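You operate a simulated robot arm through the tools that you are given. There is no shell and no other tool. Be economical: measure what you need, move in short steps, check, and stop when the job is done.

You are at the controls of a simulated two-armed robot. One attempt, no reset.

## Task
Put two of the black knobs from the bench fifty-seven on the red tray. Then take the purple spool and put it on the shelf under bench twenty-seven. Then fetch the orange spool and set it on the top of the blue cart. Then put the green tag on the bench twenty-six away on the middle ledge of the tall rack. Then put the white box on the bench twenty-six away on the shelf under bench fifty-seven. Then close the inner lid of the middle blue case. Do these in the order given. Set down upright: white box.

It is judged by the outcome, as a careful person would: the job done as asked, and still so three seconds after it is handed in. It fails if anything else is knocked over, pushed out of place, dropped, spilled or broken. Lids that push on must go on centred and level and be pressed home; caps that screw on are set level and turned clockwise until they are tight.

## Robot
Two 6-joint arms with two-finger parallel grippers on one trunk, on a base that drives. Base frame: it is fixed to the floor where the robot stands at the start and does not move with it; the origin is under the middle of the robot, x ahead of it, y to its left, z up; the surface under the hand at the start is at about z = 780. Lengths are in mm, angles in rad, forces in N, time in s.
The left shoulder is at the start at [60, 187, 1072], the right one opposite. With the tool pointing down near the work surface each hand reaches from about 260 to 620 mm from the robot's upright axis, wherever it stands, measured 20 degrees to its own side. Places, roughly: black knob (3x3x3 cm) [300, -400, 800]; green tag [-2250, -2000, 750]; inner lid of the middle blue case [-2500, -2400, 1100]; middle ledge of the tall rack (36x22 cm) [-5640, -3500, 1100]; orange spool (8x8x8 cm) [2200, 3900, 1200]; purple spool (8x8x8 cm) [1900, 3800, 1200]; red tray (20x15x3 cm) [400, -500, 800]; shelf under bench fifty-seven [1200, -200, 300]; shelf under bench twenty-seven [700, 3800, 300]; top of the blue cart [1400, 1000, 800]; white box [-3000, -1750, 750]. Payload 1.57 kg a hand.
The tool frame of a hand sits at the grasp point between the pads (the TCP): z along the fingers, y along the line on which they close. The tips reach 30 mm beyond it. The gripper opens to 110 mm. The fingers are 24 mm wide and 12 mm thick; the gripper's body (48 by 112 mm) begins 78 mm behind the TCP.
Orientation is told as [roll, pitch, yaw] about the base's x, y, z axes, in that order, counted from this pose: with the fingers straight down and closing along the base's y, the tool's x points along the base's -x, its y along +y and its z along -z.

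## Interface
- The arms move only by the tool nudge_tool. It takes "left_deltas", "right_deltas" or both (then of equal length, played together; a hand with none holds still); each is a list of rows, each a list of 3 entries, a list of its own where there are three numbers: the gripper command, from -1 (shut) to 1 (fully open), values between in proportion, then the shift along the tool's x, y, z in mm, then the turn, a rotation vector about the tool's x, y, z in rad. In form: [[claw, [tx, ty, tz], [wx, wy, wz]], ...]. A call has 1 to 12 rows; each row shifts and turns the commanded pose from where the row before left it, along the tool's axes as they then stand. Rows are played at 5 a second. More than 50 mm and 0.15 rad between two rows, or a gripper value outside its range, and nothing of the call is played. A pose out of reach is approached as far as the arm can. The call stops where the force on the tool passes 40 N (or 10 N more than at its start, if that is more) or the arm is blocked; 0.2 s more then pass. The fingers move at their own pace (about 153 mm/s each) and stop on an object; they squeeze with about 32 N. The grip force told is the motor's: it shows also when the fingers shut on nothing. Time passes only in rows, and 0.2 s behind the last, so rows that do not move let the fingers close. The reply holds the time, the measured pose of the TCP, the force on the tool along the base axes, the opening and the grip force, in the units named above and with some noise, with the torque about the TCP (base axes, N m) and any sound that the robot's microphone picked up, and new pictures: "pictures" is both (left out), scene, wrist or none (wrist: the cameras of the hands that moved).
- Cameras (640 x 400 px; columns grow to the right, rows downward): "scene" is now at [8.3, -19.1, 1603.4]; the picture's right is [-0.27, -0.96, 0.00], its down [-0.80, 0.23, -0.55] and it looks along [0.53, -0.15, -0.84] (base axes); focal length 286 px, centre (320, 200). "left" rides on the left gripper at [70, -16, -141] in its tool frame; the picture's right is [0.23, 0.97, 0.00], its down [-0.86, 0.20, -0.48] and it looks along [-0.47, 0.11, 0.88] (tool axes); focal length 222 px, centre (320, 200). "right" rides on the right gripper at [70, 16, -141] in its tool frame; the picture's right is [-0.23, 0.97, 0.00], its down [-0.86, -0.20, -0.48] and it looks along [-0.47, -0.11, 0.88] (tool axes); focal length 222 px, centre (320, 200). There is no depth. A picture from a camera that has moved, and an enlarged one, comes with that camera's place and axes in the base frame and with its lens.
- lift_body(by): slides the trunk up (or, below 0, down) by that many mm; the arms and the scene camera ride with it, the base frame stays. It gives what a move gives, with no picture.
- base_move(legs): drives the robot by 1 to 6 legs, each [ahead, left, turn to the left] in mm, mm and rad, along the robot's own axes; the way and the turn of a leg run together, so that a leg with both is an arc; at most 1500 mm and 3.142 rad a leg. The arms and the cameras ride along, it lands a little off, and it stops where it bumps. It gives what a move gives, and a new picture of the scene camera.
- aim_head(pan, tilt): turns the head with the scene camera to pan (to the left, within 1.501 rad either way) and tilt (down, from -0.506 to 1.204), counted from straight ahead of the robot. It gives what a move gives, and a new picture of the scene camera.
- close_up(camera, box): a new picture of the part [left, top, right, bottom] of that camera's present view, enlarged. The clock stands still meanwhile.
- sign_off(): hands the job in; it is judged then, once.

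Work in short steps. Places have to be worked out from the pictures, the camera data and where the tool is seen: move nearer, look again, correct. Check each grasp and each placing, and mend what went wrong. You have 196 turns and 260 pictures in all, those below and enlarged ones among them. Open the grippers and draw the arms clear of the work before you hand the job in, unless the task says otherwise; then end with one line.

The tools are called after "Request:" as a command line: name --argument value ..., lists and objects as JSON in quotes. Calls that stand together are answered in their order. nudge_tool: Moves the arms, as the interface text tells. Its arguments: {"type":"object","properties":{"left_deltas":{"type":"array","items":{"type":"array"}},"right_deltas":{"type":"array","items":{"type":"array"}},"pictures":{"type":"string","enum":["both","scene","wrist","none"]}},"required":[]} The other tools are called the same way: lift_body (by) slides the trunk up or down; base_move (legs) drives the base; aim_head (pan, tilt) turns the head that bears the scene camera; close_up (camera, box) takes an enlarged picture of a part of a camera's view; sign_off () hands the job in.

At the start:

```text
time_s: 0.0
left_eef_pos: [406.0, 24.7, 1024.3]
left_tcp_rot: [0.0, 0.0, 0.0]
left_ft_force: [0.0, -0.2, -0.2]
left_moment: [0.02, 0.0, -0.03]
left_finger_gap: 110.2
left_gripper_force: 0.1
right_eef_pos: [321.7, -316.9, 1024.3]
right_tcp_rot: [0.003, -0.001, 0.0]
right_ft_force: [0.2, 0.5, 0.0]
right_moment: [-0.01, 0.02, 0.0]
right_finger_gap: 110.1
right_gripper_force: 0.1
trunk travel left (down, up): [-700.0, 290.0]
robot x, y, heading: [1.5, -2.5, -0.004]
head pan, tilt: [-0.279, 0.991]
```

scene: 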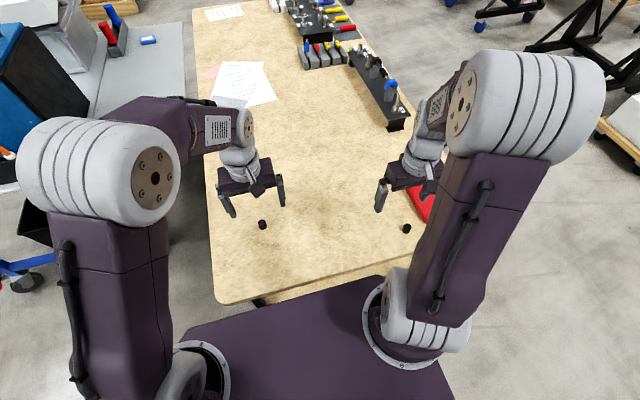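
right: 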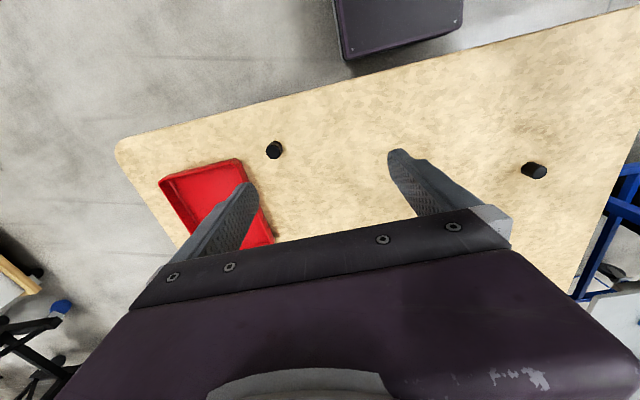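
left: 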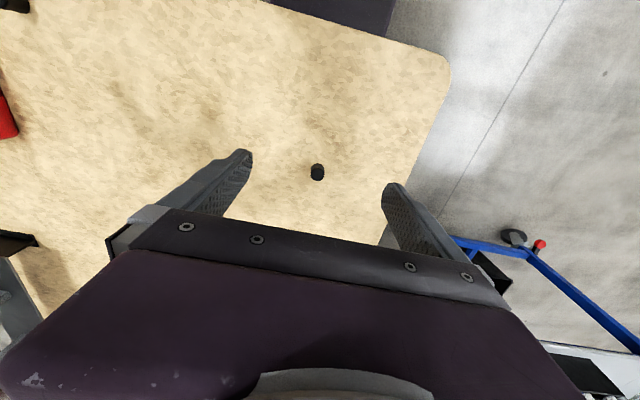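

The pictures put the knobs near [341,-400] and [480,36], and the tray centre near [438,-530]. I'll move the left hand aside to the left and bring the right hand above the first knob, part-open.

Request:
nudge_tool --right_deltas '[[0, [-5, -20, 25], [0, 0, 0]], [-0.1, [-5, -20, 25], [0, 0, 0]], [-0.1, [-5, -22, 30], [0, 0, 0]], [-0.1, [-4, -21, 30], [0, 0, 0]], [-0.1, [0, 0, 20], [0, 0, 0]], [-0.1, [0, 0, 0], [0, 0, 0]]]' --left_deltas '[[1, [0, 40, -20], [0, 0, 0]], [1, [0, 40, -20], [0, 0, 0]], [1, [0, 40, 0], [0, 0, 0]], [1, [0, 40, 0], [0, 0, 0]], [1, [0, 40, 0], [0, 0, 0]], [1, [0, 40, 0], [0, 0, 0]]]'

```text
time_s: 1.4
left_eef_pos: [402.7, 267.6, 1063.3]
left_tcp_rot: [-0.002, 0.0, 0.0]
left_ft_force: [0.3, 0.7, -0.4]
left_moment: [0.0, -0.02, -0.03]
left_finger_gap: 110.1
left_gripper_force: 0.0
right_eef_pos: [341.5, -399.7, 895.7]
right_tcp_rot: [-0.001, 0.001, 0.0]
right_ft_force: [-0.3, -0.9, 0.1]
right_moment: [0.0, -0.01, -0.03]
right_finger_gap: 49.4
right_gripper_force: 0.0
trunk travel left (down, up): [-700.0, 290.0]
robot x, y, heading: [-1.2, -1.5, 0.002]
head pan, tilt: [-0.279, 0.991]
camera scene: at [8.2, -17.3, 1603.4], right [-0.27, -0.96, 0.0], down [-0.8, 0.23, -0.55], along [0.53, -0.15, -0.84], focal length 286 px, centre (320, 200)
camera right: at [269.9, -382.1, 1037.8], right [0.23, 0.97, 0.0], down [0.85, -0.2, 0.48], along [0.47, -0.11, -0.88], focal length 222 px, centre (320, 200)
camera left: at [332.3, 250.7, 1205.5], right [-0.23, 0.97, 0.0], down [0.86, 0.2, 0.48], along [0.47, 0.11, -0.88], focal length 222 px, centre (320, 200)
```

scene: 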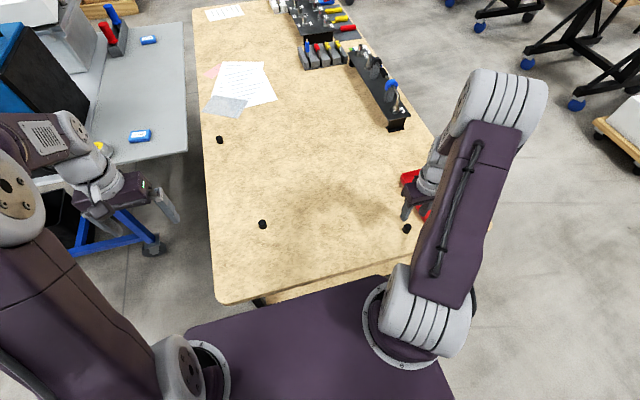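
right: 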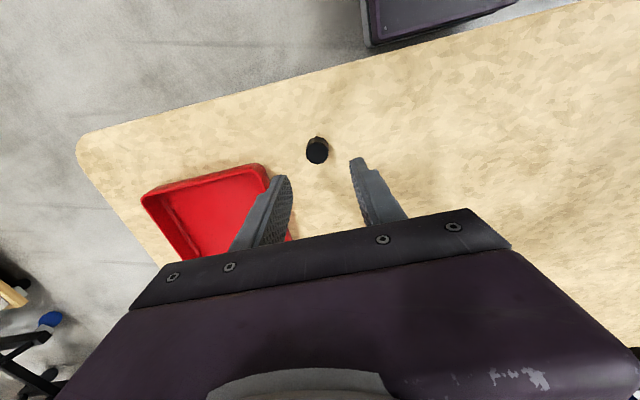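
left: 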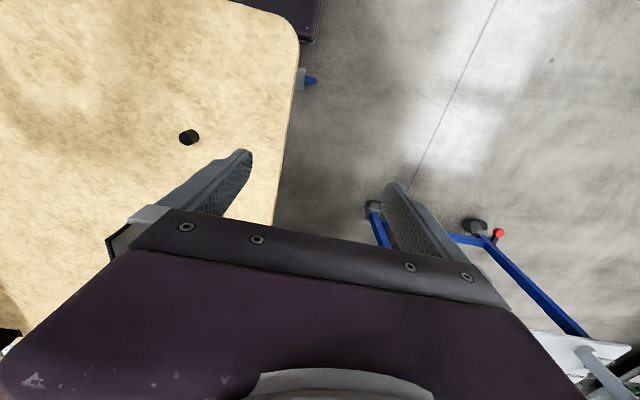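

The knob is at about [338,-401]. I'll go straight down to z≈814 and close.

Request:
nudge_tool --right_deltas '[[-0.1, [2, -1, 30], [0, 0, 0]], [-0.1, [1, 0, 30], [0, 0, 0]], [-0.1, [0, 0, 21], [0, 0, 0]], [-0.1, [0, 0, 0], [0, 0, 0]], [-1, [0, 0, 0], [0, 0, 0]], [-1, [0, 0, 0], [0, 0, 0]], [-1, [0, 0, -30], [0, 0, 0]], [-1, [0, 0, -40], [0, 0, 0]]]' --pictures "wrist"

```text
time_s: 3.2
left_eef_pos: [403.1, 266.5, 1063.5]
left_tcp_rot: [-0.002, 0.0, 0.0]
left_ft_force: [-0.6, 0.1, 0.1]
left_moment: [0.0, -0.04, -0.02]
left_finger_gap: 109.9
left_gripper_force: 0.1
right_eef_pos: [334.7, -400.4, 884.7]
right_tcp_rot: [0.0, 0.0, -0.001]
right_ft_force: [-0.7, 0.1, 0.1]
right_moment: [-0.02, 0.0, 0.01]
right_finger_gap: 22.9
right_gripper_force: 32.3
trunk travel left (down, up): [-700.0, 290.0]
robot x, y, heading: [3.8, 0.3, 0.002]
head pan, tilt: [-0.279, 0.991]
camera right: at [265.0, -383.7, 1026.5], right [0.23, 0.97, 0.0], down [0.85, -0.2, 0.48], along [0.47, -0.11, -0.88], focal length 222 px, centre (320, 200)
```

right: 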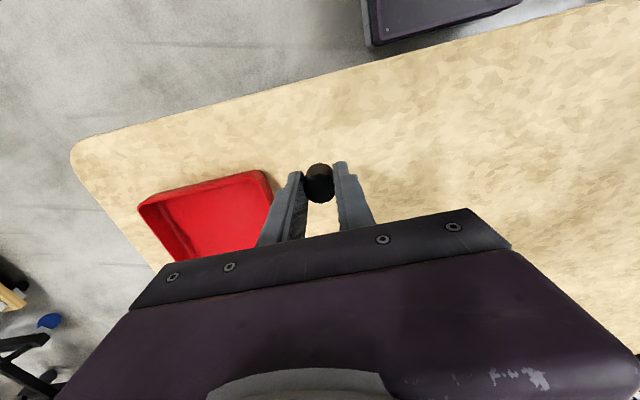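

The first knob is held (gap 22.9 mm). Next I'll carry it over the tray to [400,-510], lower and release.

Request:
nudge_tool --right_deltas '[[-1, [-25, -40, 0], [0, 0, 0]], [-1, [-25, -40, 0], [0, 0, 0]], [-1, [-15, -30, 0], [0, 0, 0]], [-1, [0, 0, 0], [0, 0, 0]], [-1, [0, 0, 35], [0, 0, 0]], [-1, [0, 0, 26], [0, 0, 0]], [-1, [0, 0, 4], [0, 0, 0]]]' --pictures "wrist"

```text
time_s: 4.8
left_eef_pos: [403.0, 266.0, 1063.6]
left_tcp_rot: [0.0, -0.001, 0.0]
left_ft_force: [0.1, 1.2, -0.2]
left_moment: [-0.05, -0.02, 0.02]
left_finger_gap: 110.1
left_gripper_force: 0.1
right_eef_pos: [403.5, -511.2, 818.0]
right_tcp_rot: [-0.001, 0.0, 0.001]
right_ft_force: [0.8, -0.5, 0.3]
right_moment: [0.02, -0.03, 0.0]
right_finger_gap: 23.0
right_gripper_force: 31.9
trunk travel left (down, up): [-700.0, 290.0]
robot x, y, heading: [-0.4, -0.9, 0.003]
head pan, tilt: [-0.279, 0.991]
camera right: at [332.2, -494.7, 959.9], right [0.23, 0.97, 0.0], down [0.85, -0.2, 0.48], along [0.47, -0.11, -0.88], focal length 222 px, centre (320, 200)
```

right: 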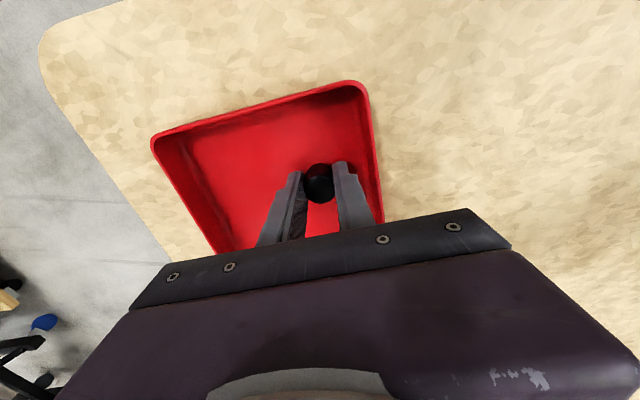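

The knob is inside the tray near the right wall. I'll lower until light contact, open slightly, and rise.

Request:
nudge_tool --right_deltas '[[-1, [0, 0, 2], [0, 0, 0]], [-1, [0, 0, 0], [0, 0, 0]], [-0.35, [0, 0, 0], [0, 0, 0]], [-0.35, [0, 0, 0], [0, 0, 0]], [-0.3, [0, 0, -30], [0, 0, 0]], [-0.1, [0, 0, -40], [0, 0, 0]], [-0.1, [0, 0, -40], [0, 0, 0]]]' --pictures "wrist"

```text
time_s: 6.4
left_eef_pos: [401.7, 266.9, 1063.8]
left_tcp_rot: [-0.002, -0.002, 0.0]
left_ft_force: [0.1, -0.4, -0.2]
left_moment: [-0.02, 0.0, 0.0]
left_finger_gap: 110.0
left_gripper_force: 0.0
right_eef_pos: [402.7, -510.5, 930.8]
right_tcp_rot: [-0.001, 0.001, 0.0]
right_ft_force: [-0.5, 0.4, 0.1]
right_moment: [-0.01, 0.04, 0.0]
right_finger_gap: 49.5
right_gripper_force: 0.1
trunk travel left (down, up): [-700.0, 290.0]
robot x, y, heading: [-0.2, -3.5, -0.0]
head pan, tilt: [-0.279, 0.991]
camera right: at [331.8, -493.6, 1072.6], right [0.23, 0.97, 0.0], down [0.86, -0.2, 0.48], along [0.47, -0.11, -0.88], focal length 222 px, centre (320, 200)
```

right: 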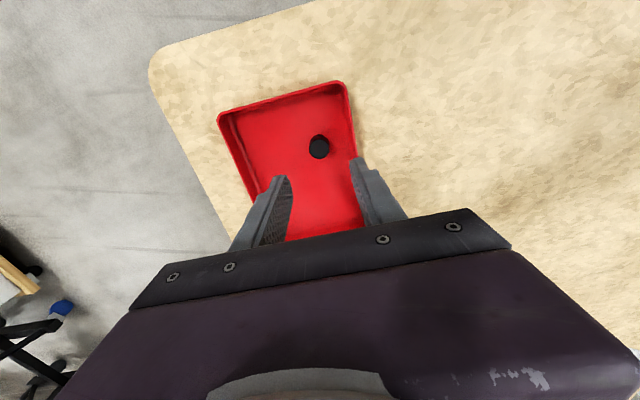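

The first knob sits upright in the tray. Now I'll carry the right hand over to the second knob near [479,34].

Request:
nudge_tool --right_deltas '[[-0.1, [-6, 45, 0], [0, 0, 0]], [-0.1, [-6, 45, 0], [0, 0, 0]], [-0.1, [-6, 45, 0], [0, 0, 0]], [-0.1, [-6, 45, 0], [0, 0, 0]], [-0.1, [-6, 45, 0], [0, 0, 0]], [-0.1, [-7, 45, 0], [0, 0, 0]], [-0.1, [-7, 45, 0], [0, 0, 0]], [-0.1, [-7, 45, 0], [0, 0, 0]], [-0.1, [-7, 45, 0], [0, 0, 0]], [-0.1, [-6, 45, 5], [0, 0, 0]], [-0.1, [-6, 45, 5], [0, 0, 0]], [-0.1, [-6, 48, 5], [0, 0, 0]]]' --pictures "wrist"

```text
time_s: 9.0
left_eef_pos: [403.3, 267.7, 1063.9]
left_tcp_rot: [-0.003, 0.0, 0.0]
left_ft_force: [0.3, 0.8, 0.2]
left_moment: [-0.01, -0.01, -0.01]
left_finger_gap: 109.6
left_gripper_force: 0.1
right_eef_pos: [479.1, 32.2, 911.7]
right_tcp_rot: [-0.002, 0.001, -0.001]
right_ft_force: [-0.1, 0.9, 0.2]
right_moment: [0.0, 0.02, 0.0]
right_finger_gap: 49.6
right_gripper_force: 0.0
trunk travel left (down, up): [-700.0, 290.0]
robot x, y, heading: [0.6, -0.6, -0.002]
head pan, tilt: [-0.279, 0.991]
camera right: at [408.4, 48.4, 1054.9], right [0.23, 0.97, 0.0], down [0.86, -0.2, 0.48], along [0.47, -0.11, -0.88], focal length 222 px, centre (320, 200)
```

right: 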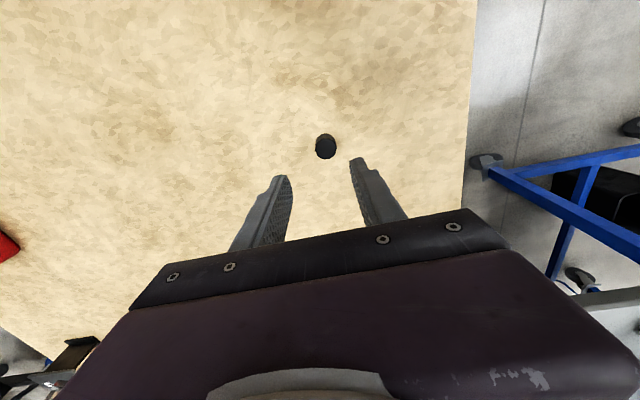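

The knob is at about [478,38]. I'll descend, grasp and lift.

Request:
nudge_tool --right_deltas '[[-0.1, [1, 6, 35], [0, 0, 0]], [-0.1, [0, 0, 35], [0, 0, 0]], [-0.1, [0, 0, 27], [0, 0, 0]], [-0.1, [0, 0, 0], [0, 0, 0]], [-1, [0, 0, 0], [0, 0, 0]], [-1, [0, 0, 0], [0, 0, 0]], [-1, [0, 0, -40], [0, 0, 0]], [-1, [0, 0, -45], [0, 0, 0]], [-1, [0, 0, -30], [0, 0, 0]]]' --pictures "wrist"

Request:
nudge_tool --right_deltas '[[-1, [4, -45, 0], [0, 0, 0]], [-1, [4, -45, 0], [0, 0, 0]], [-1, [4, -45, 0], [0, 0, 0]], [-1, [3, -45, 0], [0, 0, 0]], [-1, [3, -45, 0], [0, 0, 0]], [-1, [3, -45, 0], [0, 0, 0]], [-1, [3, -45, 0], [0, 0, 0]], [-1, [3, -45, 0], [0, 0, 0]], [-1, [3, -45, 0], [0, 0, 0]], [-1, [3, -45, 0], [0, 0, 0]], [-1, [0, -45, 0], [0, 0, 0]], [-1, [0, -46, 0], [0, 0, 0]]]' --pictures "wrist"

```text
time_s: 11.0
left_eef_pos: [402.8, 266.2, 1063.8]
left_tcp_rot: [0.002, 0.001, 0.0]
left_ft_force: [-0.2, 0.4, 0.7]
left_moment: [-0.02, 0.0, 0.02]
left_finger_gap: 109.9
left_gripper_force: 0.1
right_eef_pos: [478.5, 37.8, 928.8]
right_tcp_rot: [0.001, 0.001, 0.0]
right_ft_force: [-0.3, -0.3, -0.4]
right_moment: [-0.01, 0.03, -0.02]
right_finger_gap: 22.6
right_gripper_force: 32.1
trunk travel left (down, up): [-700.0, 290.0]
robot x, y, heading: [-1.0, 3.1, 0.001]
head pan, tilt: [-0.279, 0.991]
camera right: at [408.1, 54.8, 1072.5], right [0.23, 0.97, 0.0], down [0.86, -0.2, 0.48], along [0.47, -0.11, -0.88], focal length 222 px, centre (320, 200)
```

right: 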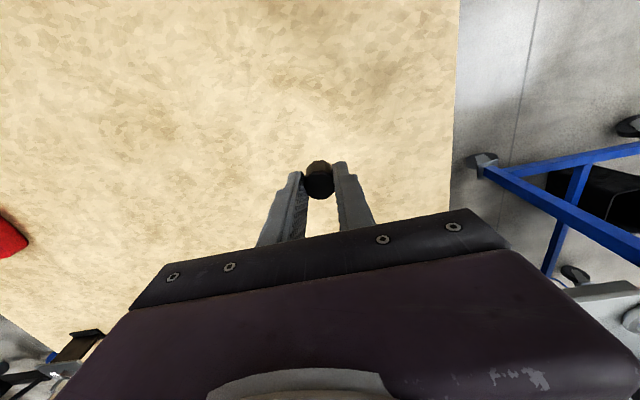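

```text
time_s: 13.6
left_eef_pos: [403.2, 263.9, 1062.7]
left_tcp_rot: [0.002, 0.0, 0.001]
left_ft_force: [-1.0, -0.5, 0.2]
left_moment: [0.01, 0.03, 0.0]
left_finger_gap: 109.8
left_gripper_force: 0.1
right_eef_pos: [445.5, -507.3, 931.7]
right_tcp_rot: [0.001, -0.002, 0.0]
right_ft_force: [-0.1, 0.1, -0.2]
right_moment: [0.03, 0.0, -0.03]
right_finger_gap: 22.8
right_gripper_force: 32.2
trunk travel left (down, up): [-700.0, 290.0]
robot x, y, heading: [-0.5, -1.5, -0.004]
head pan, tilt: [-0.279, 0.991]
camera right: at [374.6, -491.6, 1073.3], right [0.23, 0.97, 0.0], down [0.86, -0.2, 0.48], along [0.47, -0.11, -0.88], focal length 222 px, centre (320, 200)
```

right: 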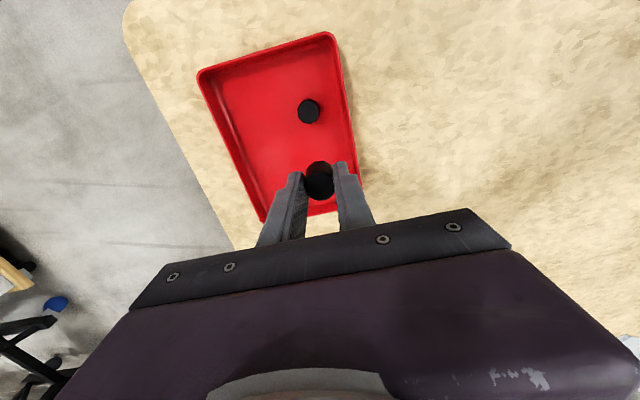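

Second knob held. I'll set it about 50 mm beyond the first in the tray.

Request:
nudge_tool --right_deltas '[[-1, [-8, -6, 30], [0, 0, 0]], [-1, [0, 0, 40], [0, 0, 0]], [-1, [0, 0, 40], [0, 0, 0]], [-1, [0, 0, 5], [0, 0, 0]], [-1, [0, 0, 0], [0, 0, 0]], [-0.35, [0, 0, 0], [0, 0, 0]], [-0.35, [0, 0, 0], [0, 0, 0]], [-0.3, [0, 0, -30], [0, 0, 0]], [-0.1, [0, 0, -40], [0, 0, 0]], [-0.1, [0, 0, -45], [0, 0, 0]], [-0.1, [0, 0, -45], [0, 0, 0]]]' --pictures "wrist"

```text
time_s: 16.0
left_eef_pos: [403.2, 265.9, 1064.2]
left_tcp_rot: [-0.002, -0.001, 0.0]
left_ft_force: [-0.2, -0.4, -0.6]
left_moment: [0.0, -0.01, 0.0]
left_finger_gap: 109.9
left_gripper_force: 0.0
right_eef_pos: [452.6, -508.2, 977.8]
right_tcp_rot: [0.0, -0.001, 0.0]
right_ft_force: [0.1, -0.1, 0.2]
right_moment: [0.03, 0.01, -0.01]
right_finger_gap: 49.5
right_gripper_force: 0.1
trunk travel left (down, up): [-700.0, 290.0]
robot x, y, heading: [-1.4, 1.5, 0.001]
head pan, tilt: [-0.279, 0.991]
camera right: at [382.0, -492.7, 1119.5], right [0.23, 0.97, 0.0], down [0.86, -0.2, 0.48], along [0.47, -0.11, -0.88], focal length 222 px, centre (320, 200)
```

right: 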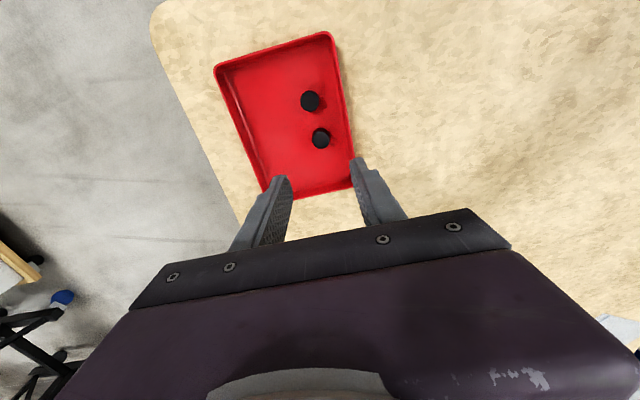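

Both knobs are in the tray. I'll draw both hands back near the body for driving and look to the left with the head.

Request:
nudge_tool --right_deltas '[[-0.1, [30, 20, -35], [0, 0, 0]], [-0.1, [30, 40, -10], [0, 0, 0]], [-0.1, [30, 40, 0], [0, 0, 0]], [-0.1, [30, 40, 0], [0, 0, 0]], [-0.1, [30, 40, 0], [0, 0, 0]]]' --left_deltas '[[0, [20, -10, 0], [0, 0, 0]], [0, [20, 0, 0], [0, 0, 0]], [0, [20, 0, 0], [0, 0, 0]], [0, [20, 0, 0], [0, 0, 0]], [0, [20, 0, 0], [0, 0, 0]]]' --pictures "none"

Request:
aim_head --pan 1.2 --tilt 0.35

Request:
aim_head --pan 0.4 --tilt 0.35

Request:
aim_head --pan -1.2 --tilt 0.35

```text
refused: row 1 steps farther than a row can; nothing moved
```

```text
time_s: 17.6
left_eef_pos: [402.4, 265.4, 1063.3]
left_tcp_rot: [0.0, -0.002, 0.0]
left_ft_force: [-0.5, -0.1, 0.6]
left_moment: [0.0, 0.02, 0.01]
left_finger_gap: 109.9
left_gripper_force: 0.1
right_eef_pos: [452.5, -509.8, 976.5]
right_tcp_rot: [-0.001, -0.001, 0.001]
right_ft_force: [-0.2, -0.4, -1.0]
right_moment: [0.03, 0.02, -0.01]
right_finger_gap: 49.8
right_gripper_force: 0.1
trunk travel left (down, up): [-700.0, 290.0]
robot x, y, heading: [1.5, 2.4, -0.003]
head pan, tilt: [1.201, 0.351]
camera scene: at [-25.4, 87.1, 1657.5], right [0.93, -0.36, 0.0], down [-0.12, -0.32, -0.94], along [0.34, 0.88, -0.34], focal length 286 px, centre (320, 200)
```

scene: 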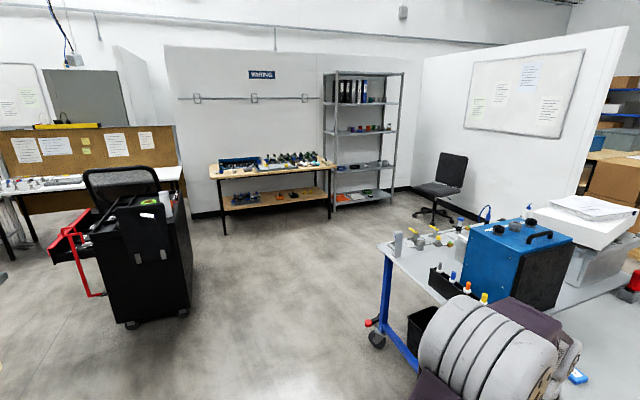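

```text
time_s: 18.7
left_eef_pos: [402.9, 266.1, 1062.4]
left_tcp_rot: [0.0, 0.0, 0.0]
left_ft_force: [1.3, -0.2, -1.2]
left_moment: [-0.01, 0.01, -0.01]
left_finger_gap: 110.2
left_gripper_force: 0.0
right_eef_pos: [454.1, -509.9, 976.4]
right_tcp_rot: [0.0, -0.002, -0.002]
right_ft_force: [0.2, -0.4, 0.6]
right_moment: [0.01, 0.01, -0.04]
right_finger_gap: 49.5
right_gripper_force: 0.0
trunk travel left (down, up): [-700.0, 290.0]
robot x, y, heading: [0.3, 2.0, 0.003]
head pan, tilt: [0.4, 0.351]
camera scene: at [26.6, 36.6, 1657.5], right [0.39, -0.92, 0.0], down [-0.32, -0.13, -0.94], along [0.86, 0.37, -0.34], focal length 286 px, centre (320, 200)
```

scene: 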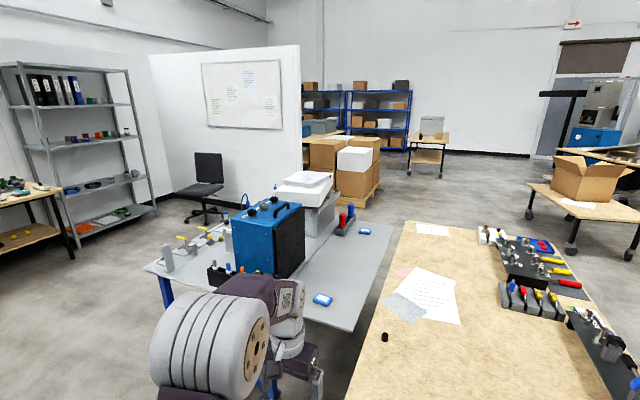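

```text
time_s: 20.4
left_eef_pos: [403.7, 264.6, 1064.0]
left_tcp_rot: [0.0, -0.001, 0.001]
left_ft_force: [-0.3, 0.2, 0.9]
left_moment: [-0.01, 0.03, 0.01]
left_finger_gap: 110.1
left_gripper_force: 0.1
right_eef_pos: [452.1, -509.8, 974.2]
right_tcp_rot: [-0.002, -0.002, -0.001]
right_ft_force: [-0.1, -1.2, -0.8]
right_moment: [0.0, 0.01, 0.03]
right_finger_gap: 49.3
right_gripper_force: 0.1
trunk travel left (down, up): [-700.0, 290.0]
robot x, y, heading: [-0.8, 0.4, 0.0]
head pan, tilt: [-1.201, 0.351]
camera scene: at [-25.4, -86.6, 1657.5], right [-0.93, -0.36, 0.0], down [-0.12, 0.32, -0.94], along [0.34, -0.88, -0.34], focal length 286 px, centre (320, 200)
```

scene: 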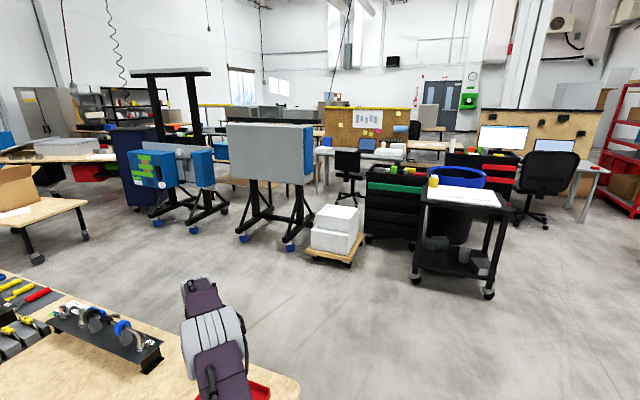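

The route to the spool rack is to the left: between the black tool chest and the blue cart, then right. I'll pull the arms in first (with shorter rows), then back off and turn left.

Request:
nudge_tool --right_deltas '[[-0.1, [25, 20, -30], [0, 0, 0]], [-0.1, [25, 35, -10], [0, 0, 0]], [-0.1, [25, 40, 0], [0, 0, 0]], [-0.1, [25, 40, 0], [0, 0, 0]], [-0.1, [25, 40, 0], [0, 0, 0]], [-0.1, [25, 20, 0], [0, 0, 0]]]' --left_deltas '[[0, [20, 0, 0], [0, 0, 0]], [0, [20, 0, 0], [0, 0, 0]], [0, [20, 0, 0], [0, 0, 0]], [0, [20, 0, 0], [0, 0, 0]], [0, [20, 0, 0], [0, 0, 0]], [0, [0, 0, 0], [0, 0, 0]]]' --pictures "none"

Request:
aim_head --pan 0 --tilt 0.5

Request:
base_move --legs '[[-350, 0, 0], [0, 0, 1.571]]'

```text
time_s: 21.8
left_eef_pos: [303.5, 265.4, 1064.4]
left_tcp_rot: [0.0, 0.0, 0.001]
left_ft_force: [0.4, -0.6, 0.7]
left_moment: [-0.01, 0.02, 0.01]
left_finger_gap: 55.0
left_gripper_force: 0.0
right_eef_pos: [301.1, -314.5, 1015.2]
right_tcp_rot: [-0.002, -0.003, 0.001]
right_ft_force: [-0.7, 0.0, -0.1]
right_moment: [-0.01, -0.01, -0.01]
right_finger_gap: 49.4
right_gripper_force: 0.0
trunk travel left (down, up): [-700.0, 290.0]
robot x, y, heading: [-0.8, 2.6, -0.0]
head pan, tilt: [-1.201, 0.351]
```

```text
time_s: 23.2
left_eef_pos: [304.1, 265.4, 1064.1]
left_tcp_rot: [0.0, 0.002, 0.0]
left_ft_force: [-0.4, 0.4, -0.3]
left_moment: [-0.01, -0.01, -0.01]
left_finger_gap: 55.0
left_gripper_force: 0.1
right_eef_pos: [301.5, -316.3, 1013.7]
right_tcp_rot: [-0.001, 0.001, 0.001]
right_ft_force: [0.1, -1.0, 0.4]
right_moment: [0.01, -0.01, -0.01]
right_finger_gap: 49.5
right_gripper_force: 0.1
trunk travel left (down, up): [-700.0, 290.0]
robot x, y, heading: [3.5, 0.5, -0.0]
head pan, tilt: [0.0, 0.499]
camera scene: at [31.8, 0.1, 1643.8], right [0.0, -1.0, 0.0], down [-0.48, 0.0, -0.88], along [0.88, 0.0, -0.48], focal length 286 px, centre (320, 200)
```

scene: 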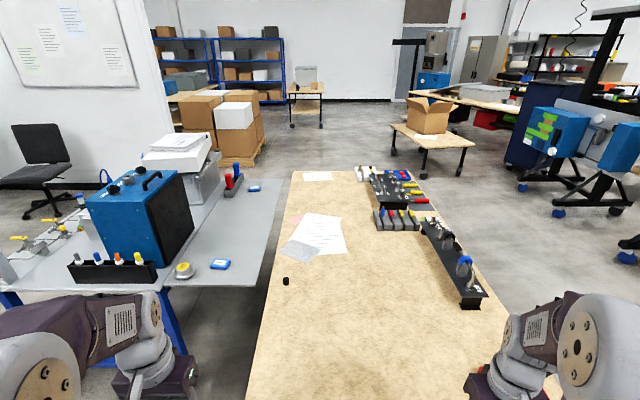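

```text
time_s: 29.3
left_eef_pos: [-614.4, 310.0, 1063.7]
left_tcp_rot: [0.001, -0.001, 1.548]
left_ft_force: [0.3, -0.4, 1.1]
left_moment: [-0.01, -0.04, 0.0]
left_finger_gap: 54.8
left_gripper_force: 0.1
right_eef_pos: [-32.8, 295.4, 1014.0]
right_tcp_rot: [0.001, 0.001, 1.545]
right_ft_force: [-0.7, -0.3, 0.8]
right_moment: [0.04, -0.02, -0.01]
right_finger_gap: 49.5
right_gripper_force: 0.0
trunk travel left (down, up): [-700.0, 290.0]
robot x, y, heading: [-357.9, -0.2, 1.55]
head pan, tilt: [0.0, 0.499]
camera scene: at [-355.2, 31.6, 1643.8], right [1.0, -0.02, 0.0], down [-0.01, -0.48, -0.88], along [0.02, 0.88, -0.48], focal length 286 px, centre (320, 200)
```

scene: 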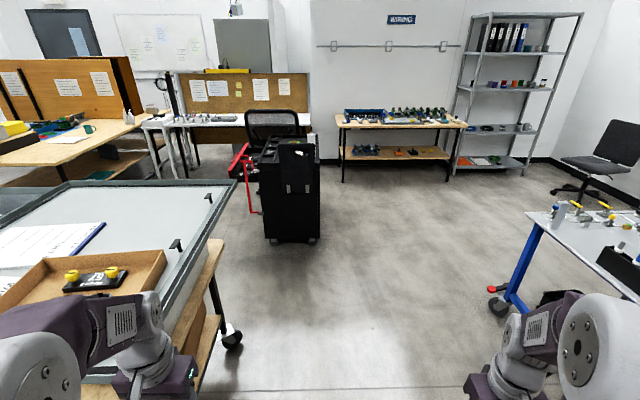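

The way is clear ahead-right. I'll drive diagonally between the tool chest and the blue cart toward the rack.

Request:
base_move --legs '[[900, -600, 0.02], [1300, 0, 0], [200, -1000, 0]]'

```text
time_s: 45.8
left_eef_pos: [943.1, 2723.2, 1062.6]
left_tcp_rot: [0.0, 0.0, 1.589]
left_ft_force: [-0.3, 0.5, 0.7]
left_moment: [-0.02, 0.0, -0.01]
left_finger_gap: 55.1
left_gripper_force: 0.0
right_eef_pos: [1523.6, 2729.9, 1014.7]
right_tcp_rot: [0.0, 0.0, 1.589]
right_ft_force: [0.8, -0.7, 0.8]
right_moment: [-0.02, 0.0, 0.03]
right_finger_gap: 49.8
right_gripper_force: 0.0
trunk travel left (down, up): [-700.0, 290.0]
robot x, y, heading: [1214.4, 2419.9, 1.584]
head pan, tilt: [0.0, 0.499]
camera scene: at [1213.4, 2453.7, 1643.8], right [1.0, 0.02, 0.0], down [0.01, -0.48, -0.88], along [-0.01, 0.88, -0.48], focal length 286 px, centre (320, 200)
```

scene: 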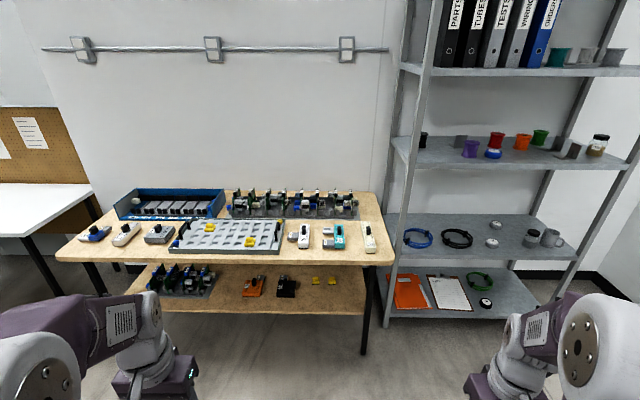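

The rack is in view, with the purple spool at pixel (471,148) and the orange at (522,142). I'll zoom in on both the rack shelf and the lower shelf of bench 27.

Request:
close_up --camera "scene" --box '[390, 90, 640, 246]'

Request:
close_up --camera "scene" --box '[120, 180, 400, 355]'

```text
2.56 times, centred on (515, 168) of scene
camera zoom: at [1213.4, 2453.7, 1643.8], right [1.0, 0.02, 0.0], down [0.01, -0.48, -0.88], along [-0.01, 0.88, -0.48], focal length 732 px, centre (-179, 282)
```

zoom: 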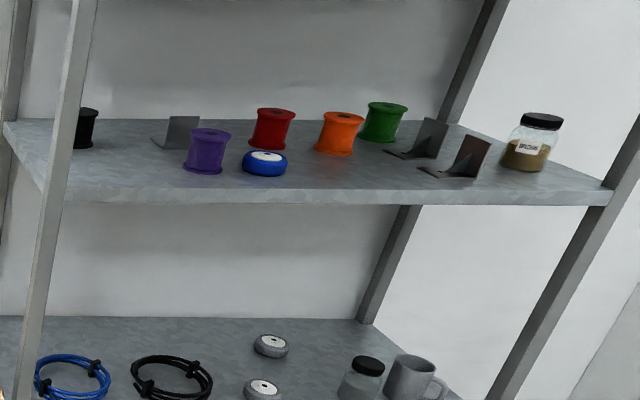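

```text
2.29 times, centred on (260, 268) of scene
camera zoom: at [1213.4, 2453.7, 1643.8], right [1.0, 0.02, 0.0], down [0.01, -0.48, -0.88], along [-0.01, 0.88, -0.48], focal length 654 px, centre (457, 46)
```

zoom: 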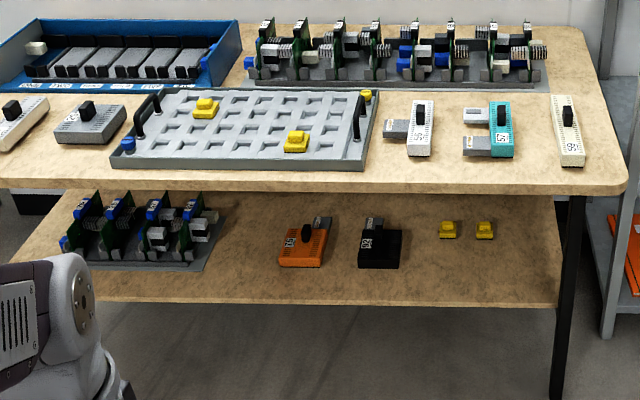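

From the views, purple is near [1940,3835], orange near [2245,3920], the shelf front edge near y=3680. I'll drive rightwards in front of the rack with the left hand's side facing the purple spool, then look toward the chair.

Request:
base_move --legs '[[250, -830, -0.013]]'

Request:
aim_head --pan -0.9 --tilt 0.6

```text
time_s: 50.4
left_eef_pos: [1775.5, 2983.1, 1064.4]
left_tcp_rot: [0.0, 0.0, 1.555]
left_ft_force: [-0.4, 1.4, -0.7]
left_moment: [0.0, 0.01, 0.02]
left_finger_gap: 55.2
left_gripper_force: 0.0
right_eef_pos: [2355.5, 2972.9, 1014.5]
right_tcp_rot: [-0.001, 0.001, 1.557]
right_ft_force: [0.0, 0.2, 1.0]
right_moment: [-0.01, 0.02, 0.02]
right_finger_gap: 49.8
right_gripper_force: 0.1
trunk travel left (down, up): [-700.0, 290.0]
robot x, y, heading: [2038.6, 2677.2, 1.555]
head pan, tilt: [0.0, 0.499]
camera scene: at [2037.4, 2706.7, 1643.8], right [1.0, -0.01, 0.0], down [-0.01, -0.48, -0.88], along [0.01, 0.88, -0.48], focal length 286 px, centre (320, 200)
```

scene: 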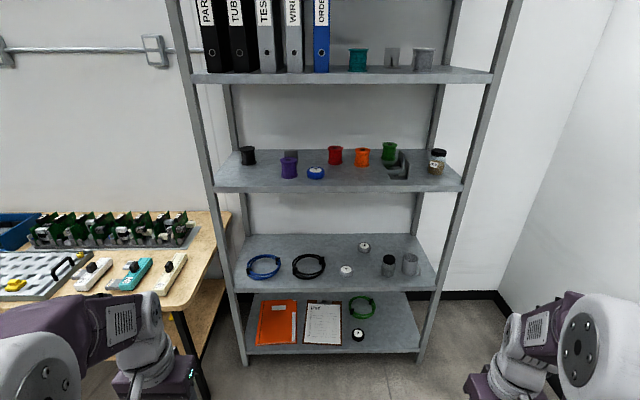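

```text
time_s: 51.6
left_eef_pos: [1775.4, 2983.5, 1064.1]
left_tcp_rot: [0.0, 0.003, 1.556]
left_ft_force: [-0.6, -0.7, -0.6]
left_moment: [0.01, 0.02, -0.03]
left_finger_gap: 54.9
left_gripper_force: 0.0
right_eef_pos: [2357.0, 2972.8, 1013.7]
right_tcp_rot: [-0.001, 0.001, 1.558]
right_ft_force: [-0.3, -0.2, 0.1]
right_moment: [-0.02, -0.02, 0.01]
right_finger_gap: 49.5
right_gripper_force: 0.0
trunk travel left (down, up): [-700.0, 290.0]
robot x, y, heading: [2037.9, 2673.6, 1.554]
head pan, tilt: [-0.901, 0.6]
camera scene: at [2106.5, 2669.8, 1634.7], right [0.61, -0.79, 0.0], down [-0.45, -0.34, -0.83], along [0.65, 0.5, -0.56], focal length 286 px, centre (320, 200)
```

scene: 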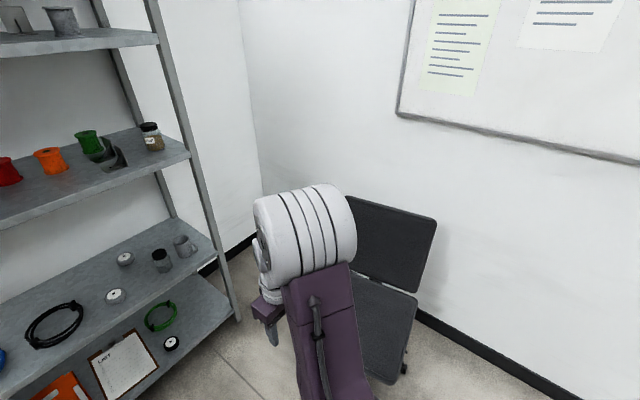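

Triangulated: purple spool centre ≈[1929,3806,1197], orange ≈[2246,3927,1197], the chair is well clear. I'll tilt the left hand 45° forward, open it, shift it inward and raise the trunk.

Request:
nudge_tool --left_deltas '[[0.3, [0, -25, 0], [0, -0.131, 0]], [0.5, [0, -25, 0], [0, -0.131, 0]], [0.75, [0, -25, 0], [0, -0.131, 0]], [0.75, [0, -25, 0], [0, -0.131, 0]], [0.75, [0, -25, 0], [0, -0.131, 0]], [0.75, [0, -25, 0], [0, -0.131, 0]]]' --pictures "none"

Request:
lift_body --by 140

Request:
aim_head --pan 0.1 --tilt 0.75

```text
time_s: 53.0
left_eef_pos: [1931.5, 3060.5, 1129.7]
left_tcp_rot: [0.01, -0.754, 1.551]
left_ft_force: [0.5, 0.8, 0.3]
left_moment: [-0.03, -0.01, -0.01]
left_finger_gap: 96.3
left_gripper_force: 0.1
left hand out of reach, approached as far as the arm can: row 3, 4, 5, 6
right_eef_pos: [2357.7, 2974.2, 1012.3]
right_tcp_rot: [0.0, 0.001, 1.558]
right_ft_force: [0.9, 0.8, 0.5]
right_moment: [0.01, 0.02, 0.04]
right_finger_gap: 49.4
right_gripper_force: 0.1
trunk travel left (down, up): [-700.0, 290.0]
robot x, y, heading: [2035.9, 2673.7, 1.556]
head pan, tilt: [-0.901, 0.6]
```

```text
time_s: 54.6
left_eef_pos: [1930.7, 3059.9, 1270.0]
left_tcp_rot: [0.008, -0.754, 1.555]
left_ft_force: [-0.7, 0.9, 0.6]
left_moment: [-0.03, 0.01, 0.01]
left_finger_gap: 95.9
left_gripper_force: 0.1
right_eef_pos: [2357.9, 2973.2, 1153.2]
right_tcp_rot: [0.001, 0.0, 1.556]
right_ft_force: [0.3, -0.4, 0.5]
right_moment: [0.01, -0.02, 0.01]
right_finger_gap: 49.4
right_gripper_force: 0.1
trunk travel left (down, up): [-840.0, 150.0]
robot x, y, heading: [2038.2, 2675.8, 1.559]
head pan, tilt: [-0.901, 0.6]
```

```text
time_s: 55.9
left_eef_pos: [1931.6, 3060.1, 1269.3]
left_tcp_rot: [0.008, -0.755, 1.555]
left_ft_force: [-0.8, 0.9, 0.2]
left_moment: [0.01, 0.02, 0.0]
left_finger_gap: 96.1
left_gripper_force: 0.0
right_eef_pos: [2356.5, 2972.0, 1154.3]
right_tcp_rot: [-0.002, 0.001, 1.558]
right_ft_force: [0.2, 0.7, -0.6]
right_moment: [0.02, -0.02, 0.01]
right_finger_gap: 49.5
right_gripper_force: 0.0
trunk travel left (down, up): [-840.0, 150.0]
robot x, y, heading: [2039.4, 2675.3, 1.56]
head pan, tilt: [0.099, 0.75]
camera scene: at [2029.6, 2698.4, 1761.9], right [1.0, 0.08, 0.0], down [0.06, -0.68, -0.73], along [-0.06, 0.73, -0.68], focal length 286 px, centre (320, 200)
```

scene: 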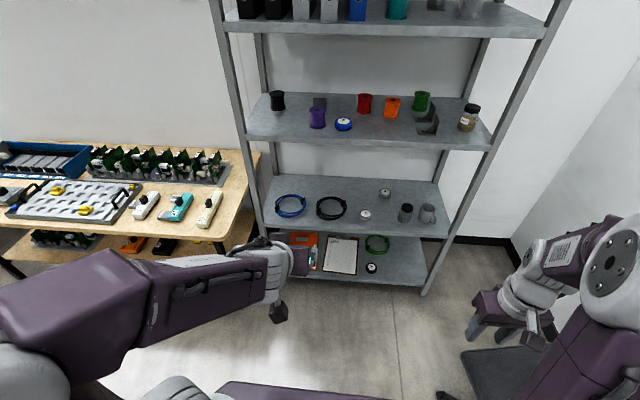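

The left hand is tilted ~43° at a workable pose. I'll drive forward 500 mm toward the rack and look.

Request:
base_move --legs '[[500, 0, 0.01]]'

Request:
nudge_tool --left_deltas '[[0.75, [0, 0, 0], [0, 0, 0]]]' --pictures "wrist"

```text
time_s: 58.9
left_eef_pos: [1926.1, 3557.1, 1269.5]
left_tcp_rot: [0.008, -0.756, 1.573]
left_ft_force: [0.3, -0.5, 0.2]
left_moment: [0.01, 0.0, -0.02]
left_finger_gap: 96.3
left_gripper_force: 0.2
right_eef_pos: [2353.5, 3478.9, 1153.9]
right_tcp_rot: [0.002, -0.002, 1.574]
right_ft_force: [-0.2, 0.4, -0.3]
right_moment: [-0.02, 0.02, 0.03]
right_finger_gap: 49.4
right_gripper_force: 0.1
trunk travel left (down, up): [-840.0, 150.0]
robot x, y, heading: [2040.4, 3175.7, 1.575]
head pan, tilt: [0.099, 0.75]
camera scene: at [2031.5, 3196.9, 1761.9], right [0.99, 0.1, 0.0], down [0.07, -0.68, -0.73], along [-0.08, 0.73, -0.68], focal length 286 px, centre (320, 200)
```

scene: 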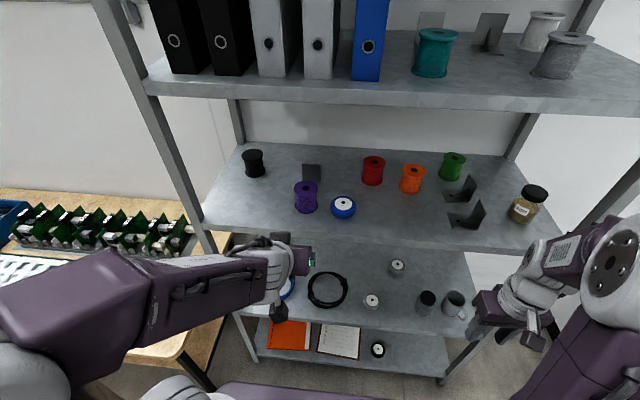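

```text
time_s: 59.2
left_eef_pos: [1924.8, 3558.6, 1269.1]
left_tcp_rot: [0.009, -0.754, 1.574]
left_ft_force: [0.0, -0.5, -0.2]
left_moment: [0.01, -0.02, 0.01]
left_finger_gap: 96.4
left_gripper_force: 0.0
right_eef_pos: [2353.5, 3479.2, 1154.6]
right_tcp_rot: [0.0, 0.001, 1.574]
right_ft_force: [-0.3, -0.1, -0.1]
right_moment: [0.02, 0.01, 0.02]
right_finger_gap: 49.5
right_gripper_force: 0.0
trunk travel left (down, up): [-840.0, 150.0]
robot x, y, heading: [2040.9, 3177.0, 1.579]
head pan, tilt: [0.099, 0.75]
camera left: at [1942.9, 3409.9, 1325.7], right [-0.97, -0.18, -0.15], down [-0.2, 0.29, 0.94], along [-0.12, 0.94, -0.32], focal length 222 px, centre (320, 200)
```

left: 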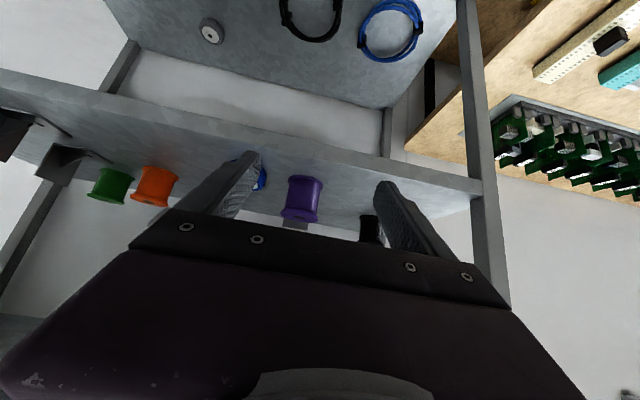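

Both cameras agree: purple at ≈[1925,3809,1197], in line with the hand. I'll drive 130 mm closer and recheck before sliding in.

Request:
base_move --legs '[[130, 0, 0]]'

Request:
nudge_tool --left_deltas '[[0.75, [-7, 0, 28], [0, 0, 0]], [0.75, [-7, 0, 28], [0, 0, 0]]]' --pictures "wrist"

```text
time_s: 60.5
left_eef_pos: [1923.8, 3684.1, 1269.4]
left_tcp_rot: [0.01, -0.756, 1.575]
left_ft_force: [-0.3, 0.5, -0.5]
left_moment: [0.02, 0.0, 0.0]
left_finger_gap: 96.2
left_gripper_force: 0.1
right_eef_pos: [2352.0, 3607.2, 1155.2]
right_tcp_rot: [0.002, -0.001, 1.579]
right_ft_force: [-1.3, -0.7, -0.3]
right_moment: [0.01, 0.05, -0.01]
right_finger_gap: 49.4
right_gripper_force: 0.0
trunk travel left (down, up): [-840.0, 150.0]
robot x, y, heading: [2039.1, 3307.8, 1.58]
head pan, tilt: [0.099, 0.75]
camera scene: at [2030.7, 3323.8, 1761.9], right [0.99, 0.11, 0.0], down [0.07, -0.68, -0.73], along [-0.08, 0.73, -0.68], focal length 286 px, centre (320, 200)
```

scene: 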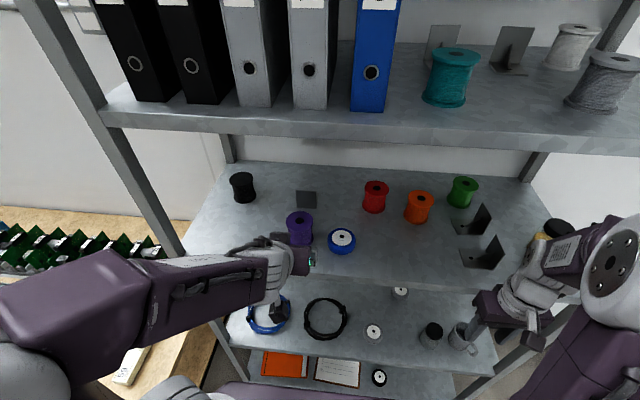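

```text
time_s: 61.1
left_eef_pos: [1923.3, 3736.4, 1237.4]
left_tcp_rot: [0.009, -0.753, 1.576]
left_ft_force: [0.6, 0.2, 0.2]
left_moment: [0.01, 0.0, 0.0]
left_finger_gap: 96.4
left_gripper_force: 0.1
right_eef_pos: [2352.5, 3608.9, 1154.0]
right_tcp_rot: [0.001, 0.0, 1.579]
right_ft_force: [-0.4, 0.8, -0.3]
right_moment: [-0.02, -0.01, 0.01]
right_finger_gap: 49.7
right_gripper_force: 0.1
trunk travel left (down, up): [-840.0, 150.0]
robot x, y, heading: [2037.6, 3307.6, 1.577]
head pan, tilt: [0.099, 0.75]
camera left: at [1941.8, 3588.4, 1294.0], right [-0.97, -0.18, -0.15], down [-0.2, 0.29, 0.94], along [-0.12, 0.94, -0.32], focal length 222 px, centre (320, 200)
```

left: 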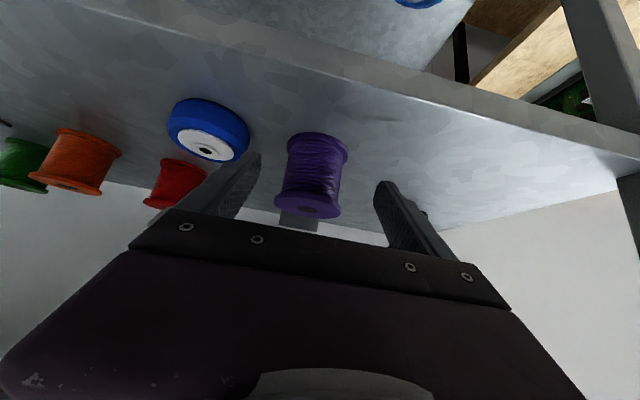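

Spool is centred between the fingers, with the blue disc just clear on one side. I'll narrow slightly, slide in the last ~85 mm, then look before closing.

Request:
nudge_tool --left_deltas '[[0.65, [-8, -3, 27], [0, 0, 0]], [0.65, [-8, 0, 27], [0, 0, 0]], [0.65, [-8, 0, 27], [0, 0, 0]]]'

```text
time_s: 61.9
left_eef_pos: [1924.2, 3809.9, 1195.3]
left_tcp_rot: [0.006, -0.753, 1.577]
left_ft_force: [0.7, 0.4, 0.1]
left_moment: [0.03, -0.01, 0.01]
left_finger_gap: 90.6
left_gripper_force: 0.1
right_eef_pos: [2350.8, 3610.6, 1153.5]
right_tcp_rot: [0.001, 0.0, 1.577]
right_ft_force: [-0.4, 0.7, -0.5]
right_moment: [-0.04, -0.01, -0.01]
right_finger_gap: 49.5
right_gripper_force: 0.1
trunk travel left (down, up): [-840.0, 150.0]
robot x, y, heading: [2039.3, 3305.6, 1.58]
head pan, tilt: [0.099, 0.75]
camera scene: at [2030.3, 3328.3, 1761.8], right [0.99, 0.11, 0.0], down [0.07, -0.68, -0.73], along [-0.08, 0.73, -0.68], focal length 286 px, centre (320, 200)
camera left: at [1942.0, 3661.5, 1251.2], right [-0.97, -0.18, -0.15], down [-0.2, 0.29, 0.94], along [-0.12, 0.94, -0.32], focal length 222 px, centre (320, 200)
```

scene: 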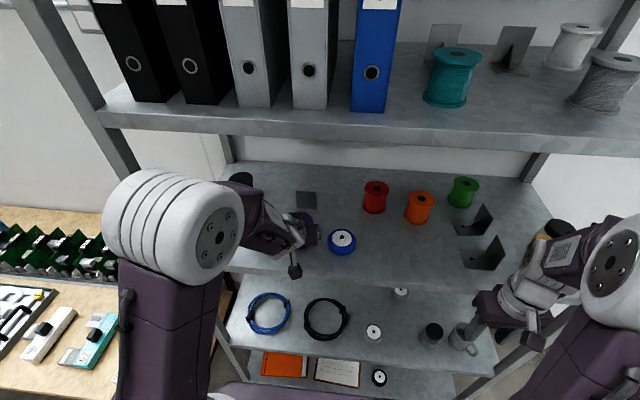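
left: 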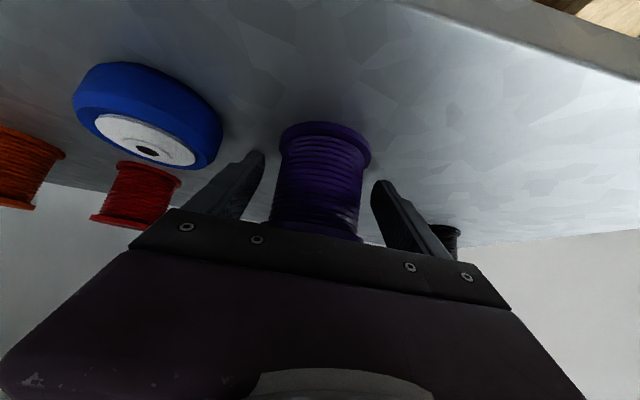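

The spool is between the fingers. Closing.

Request:
nudge_tool --left_deltas '[[-1, [0, 0, 0], [0, 0, 0]], [-1, [0, 0, 0], [0, 0, 0]], [-1, [0, 0, 0], [0, 0, 0]], [-1, [-10, 0, -11], [0, 0, 0]]]' --pictures "wrist"

```text
time_s: 62.9
left_eef_pos: [1926.1, 3806.2, 1211.0]
left_tcp_rot: [0.009, -0.755, 1.578]
left_ft_force: [-0.8, 0.7, -3.2]
left_moment: [0.0, -0.01, 0.0]
left_finger_gap: 60.5
left_gripper_force: 31.8
right_eef_pos: [2352.3, 3608.0, 1153.1]
right_tcp_rot: [0.002, 0.001, 1.579]
right_ft_force: [-0.2, 0.4, -1.3]
right_moment: [0.01, -0.03, -0.01]
right_finger_gap: 49.3
right_gripper_force: 0.0
trunk travel left (down, up): [-840.0, 150.0]
robot x, y, heading: [2033.8, 3304.9, 1.575]
head pan, tilt: [0.099, 0.75]
camera left: at [1942.5, 3659.4, 1266.8], right [-0.97, -0.18, -0.15], down [-0.2, 0.29, 0.94], along [-0.12, 0.94, -0.32], focal length 222 px, centre (320, 200)
```

left: 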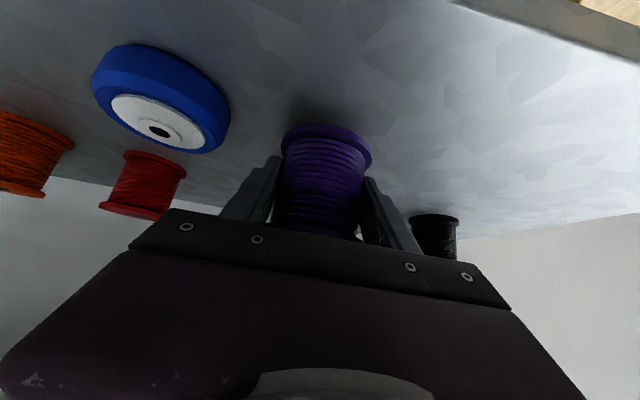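

Grip is firm on the core (60 mm) and the spool has lifted. I'll raise it a bit more, draw it toward me and reverse out.

Request:
nudge_tool --left_deltas '[[-1, [-20, 0, -22], [0, 0, 0]], [-1, [-5, 0, -6], [0, 0, 0]], [-1, [22, 0, -21], [0, 0, 0]], [-1, [22, 0, -21], [0, 0, 0]], [-1, [22, 0, -21], [0, 0, 0]]]' --pictures "none"

Request:
base_move --legs '[[-550, 0, 0]]'

```text
time_s: 64.1
left_eef_pos: [1926.1, 3714.8, 1249.7]
left_tcp_rot: [0.009, -0.754, 1.575]
left_ft_force: [0.4, 0.7, -2.4]
left_moment: [0.03, 0.0, -0.02]
left_finger_gap: 60.5
left_gripper_force: 31.9
right_eef_pos: [2353.0, 3608.0, 1153.8]
right_tcp_rot: [0.0, -0.001, 1.578]
right_ft_force: [0.4, -1.4, 0.4]
right_moment: [0.01, 0.0, -0.01]
right_finger_gap: 49.5
right_gripper_force: 0.0
trunk travel left (down, up): [-840.0, 150.0]
robot x, y, heading: [2038.2, 3305.7, 1.578]
head pan, tilt: [0.099, 0.75]
```

```text
time_s: 67.3
left_eef_pos: [1929.3, 3172.0, 1248.1]
left_tcp_rot: [0.009, -0.752, 1.585]
left_ft_force: [0.5, -0.6, -2.6]
left_moment: [0.0, -0.01, 0.05]
left_finger_gap: 60.4
left_gripper_force: 31.7
right_eef_pos: [2355.3, 3070.2, 1152.8]
right_tcp_rot: [0.0, 0.001, 1.585]
right_ft_force: [-0.5, 0.3, 0.1]
right_moment: [-0.03, -0.02, 0.0]
right_finger_gap: 49.6
right_gripper_force: 0.0
trunk travel left (down, up): [-840.0, 150.0]
robot x, y, heading: [2047.1, 2758.6, 1.587]
head pan, tilt: [0.099, 0.75]
camera scene: at [2036.6, 2785.2, 1761.8], right [0.99, 0.12, 0.0], down [0.08, -0.68, -0.73], along [-0.08, 0.73, -0.68], focal length 286 px, centre (320, 200)
```

scene: 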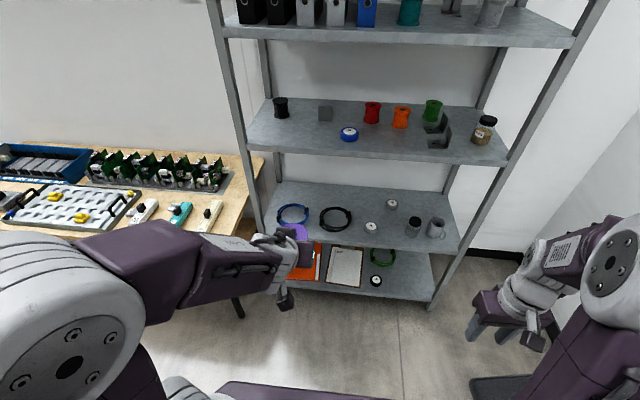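

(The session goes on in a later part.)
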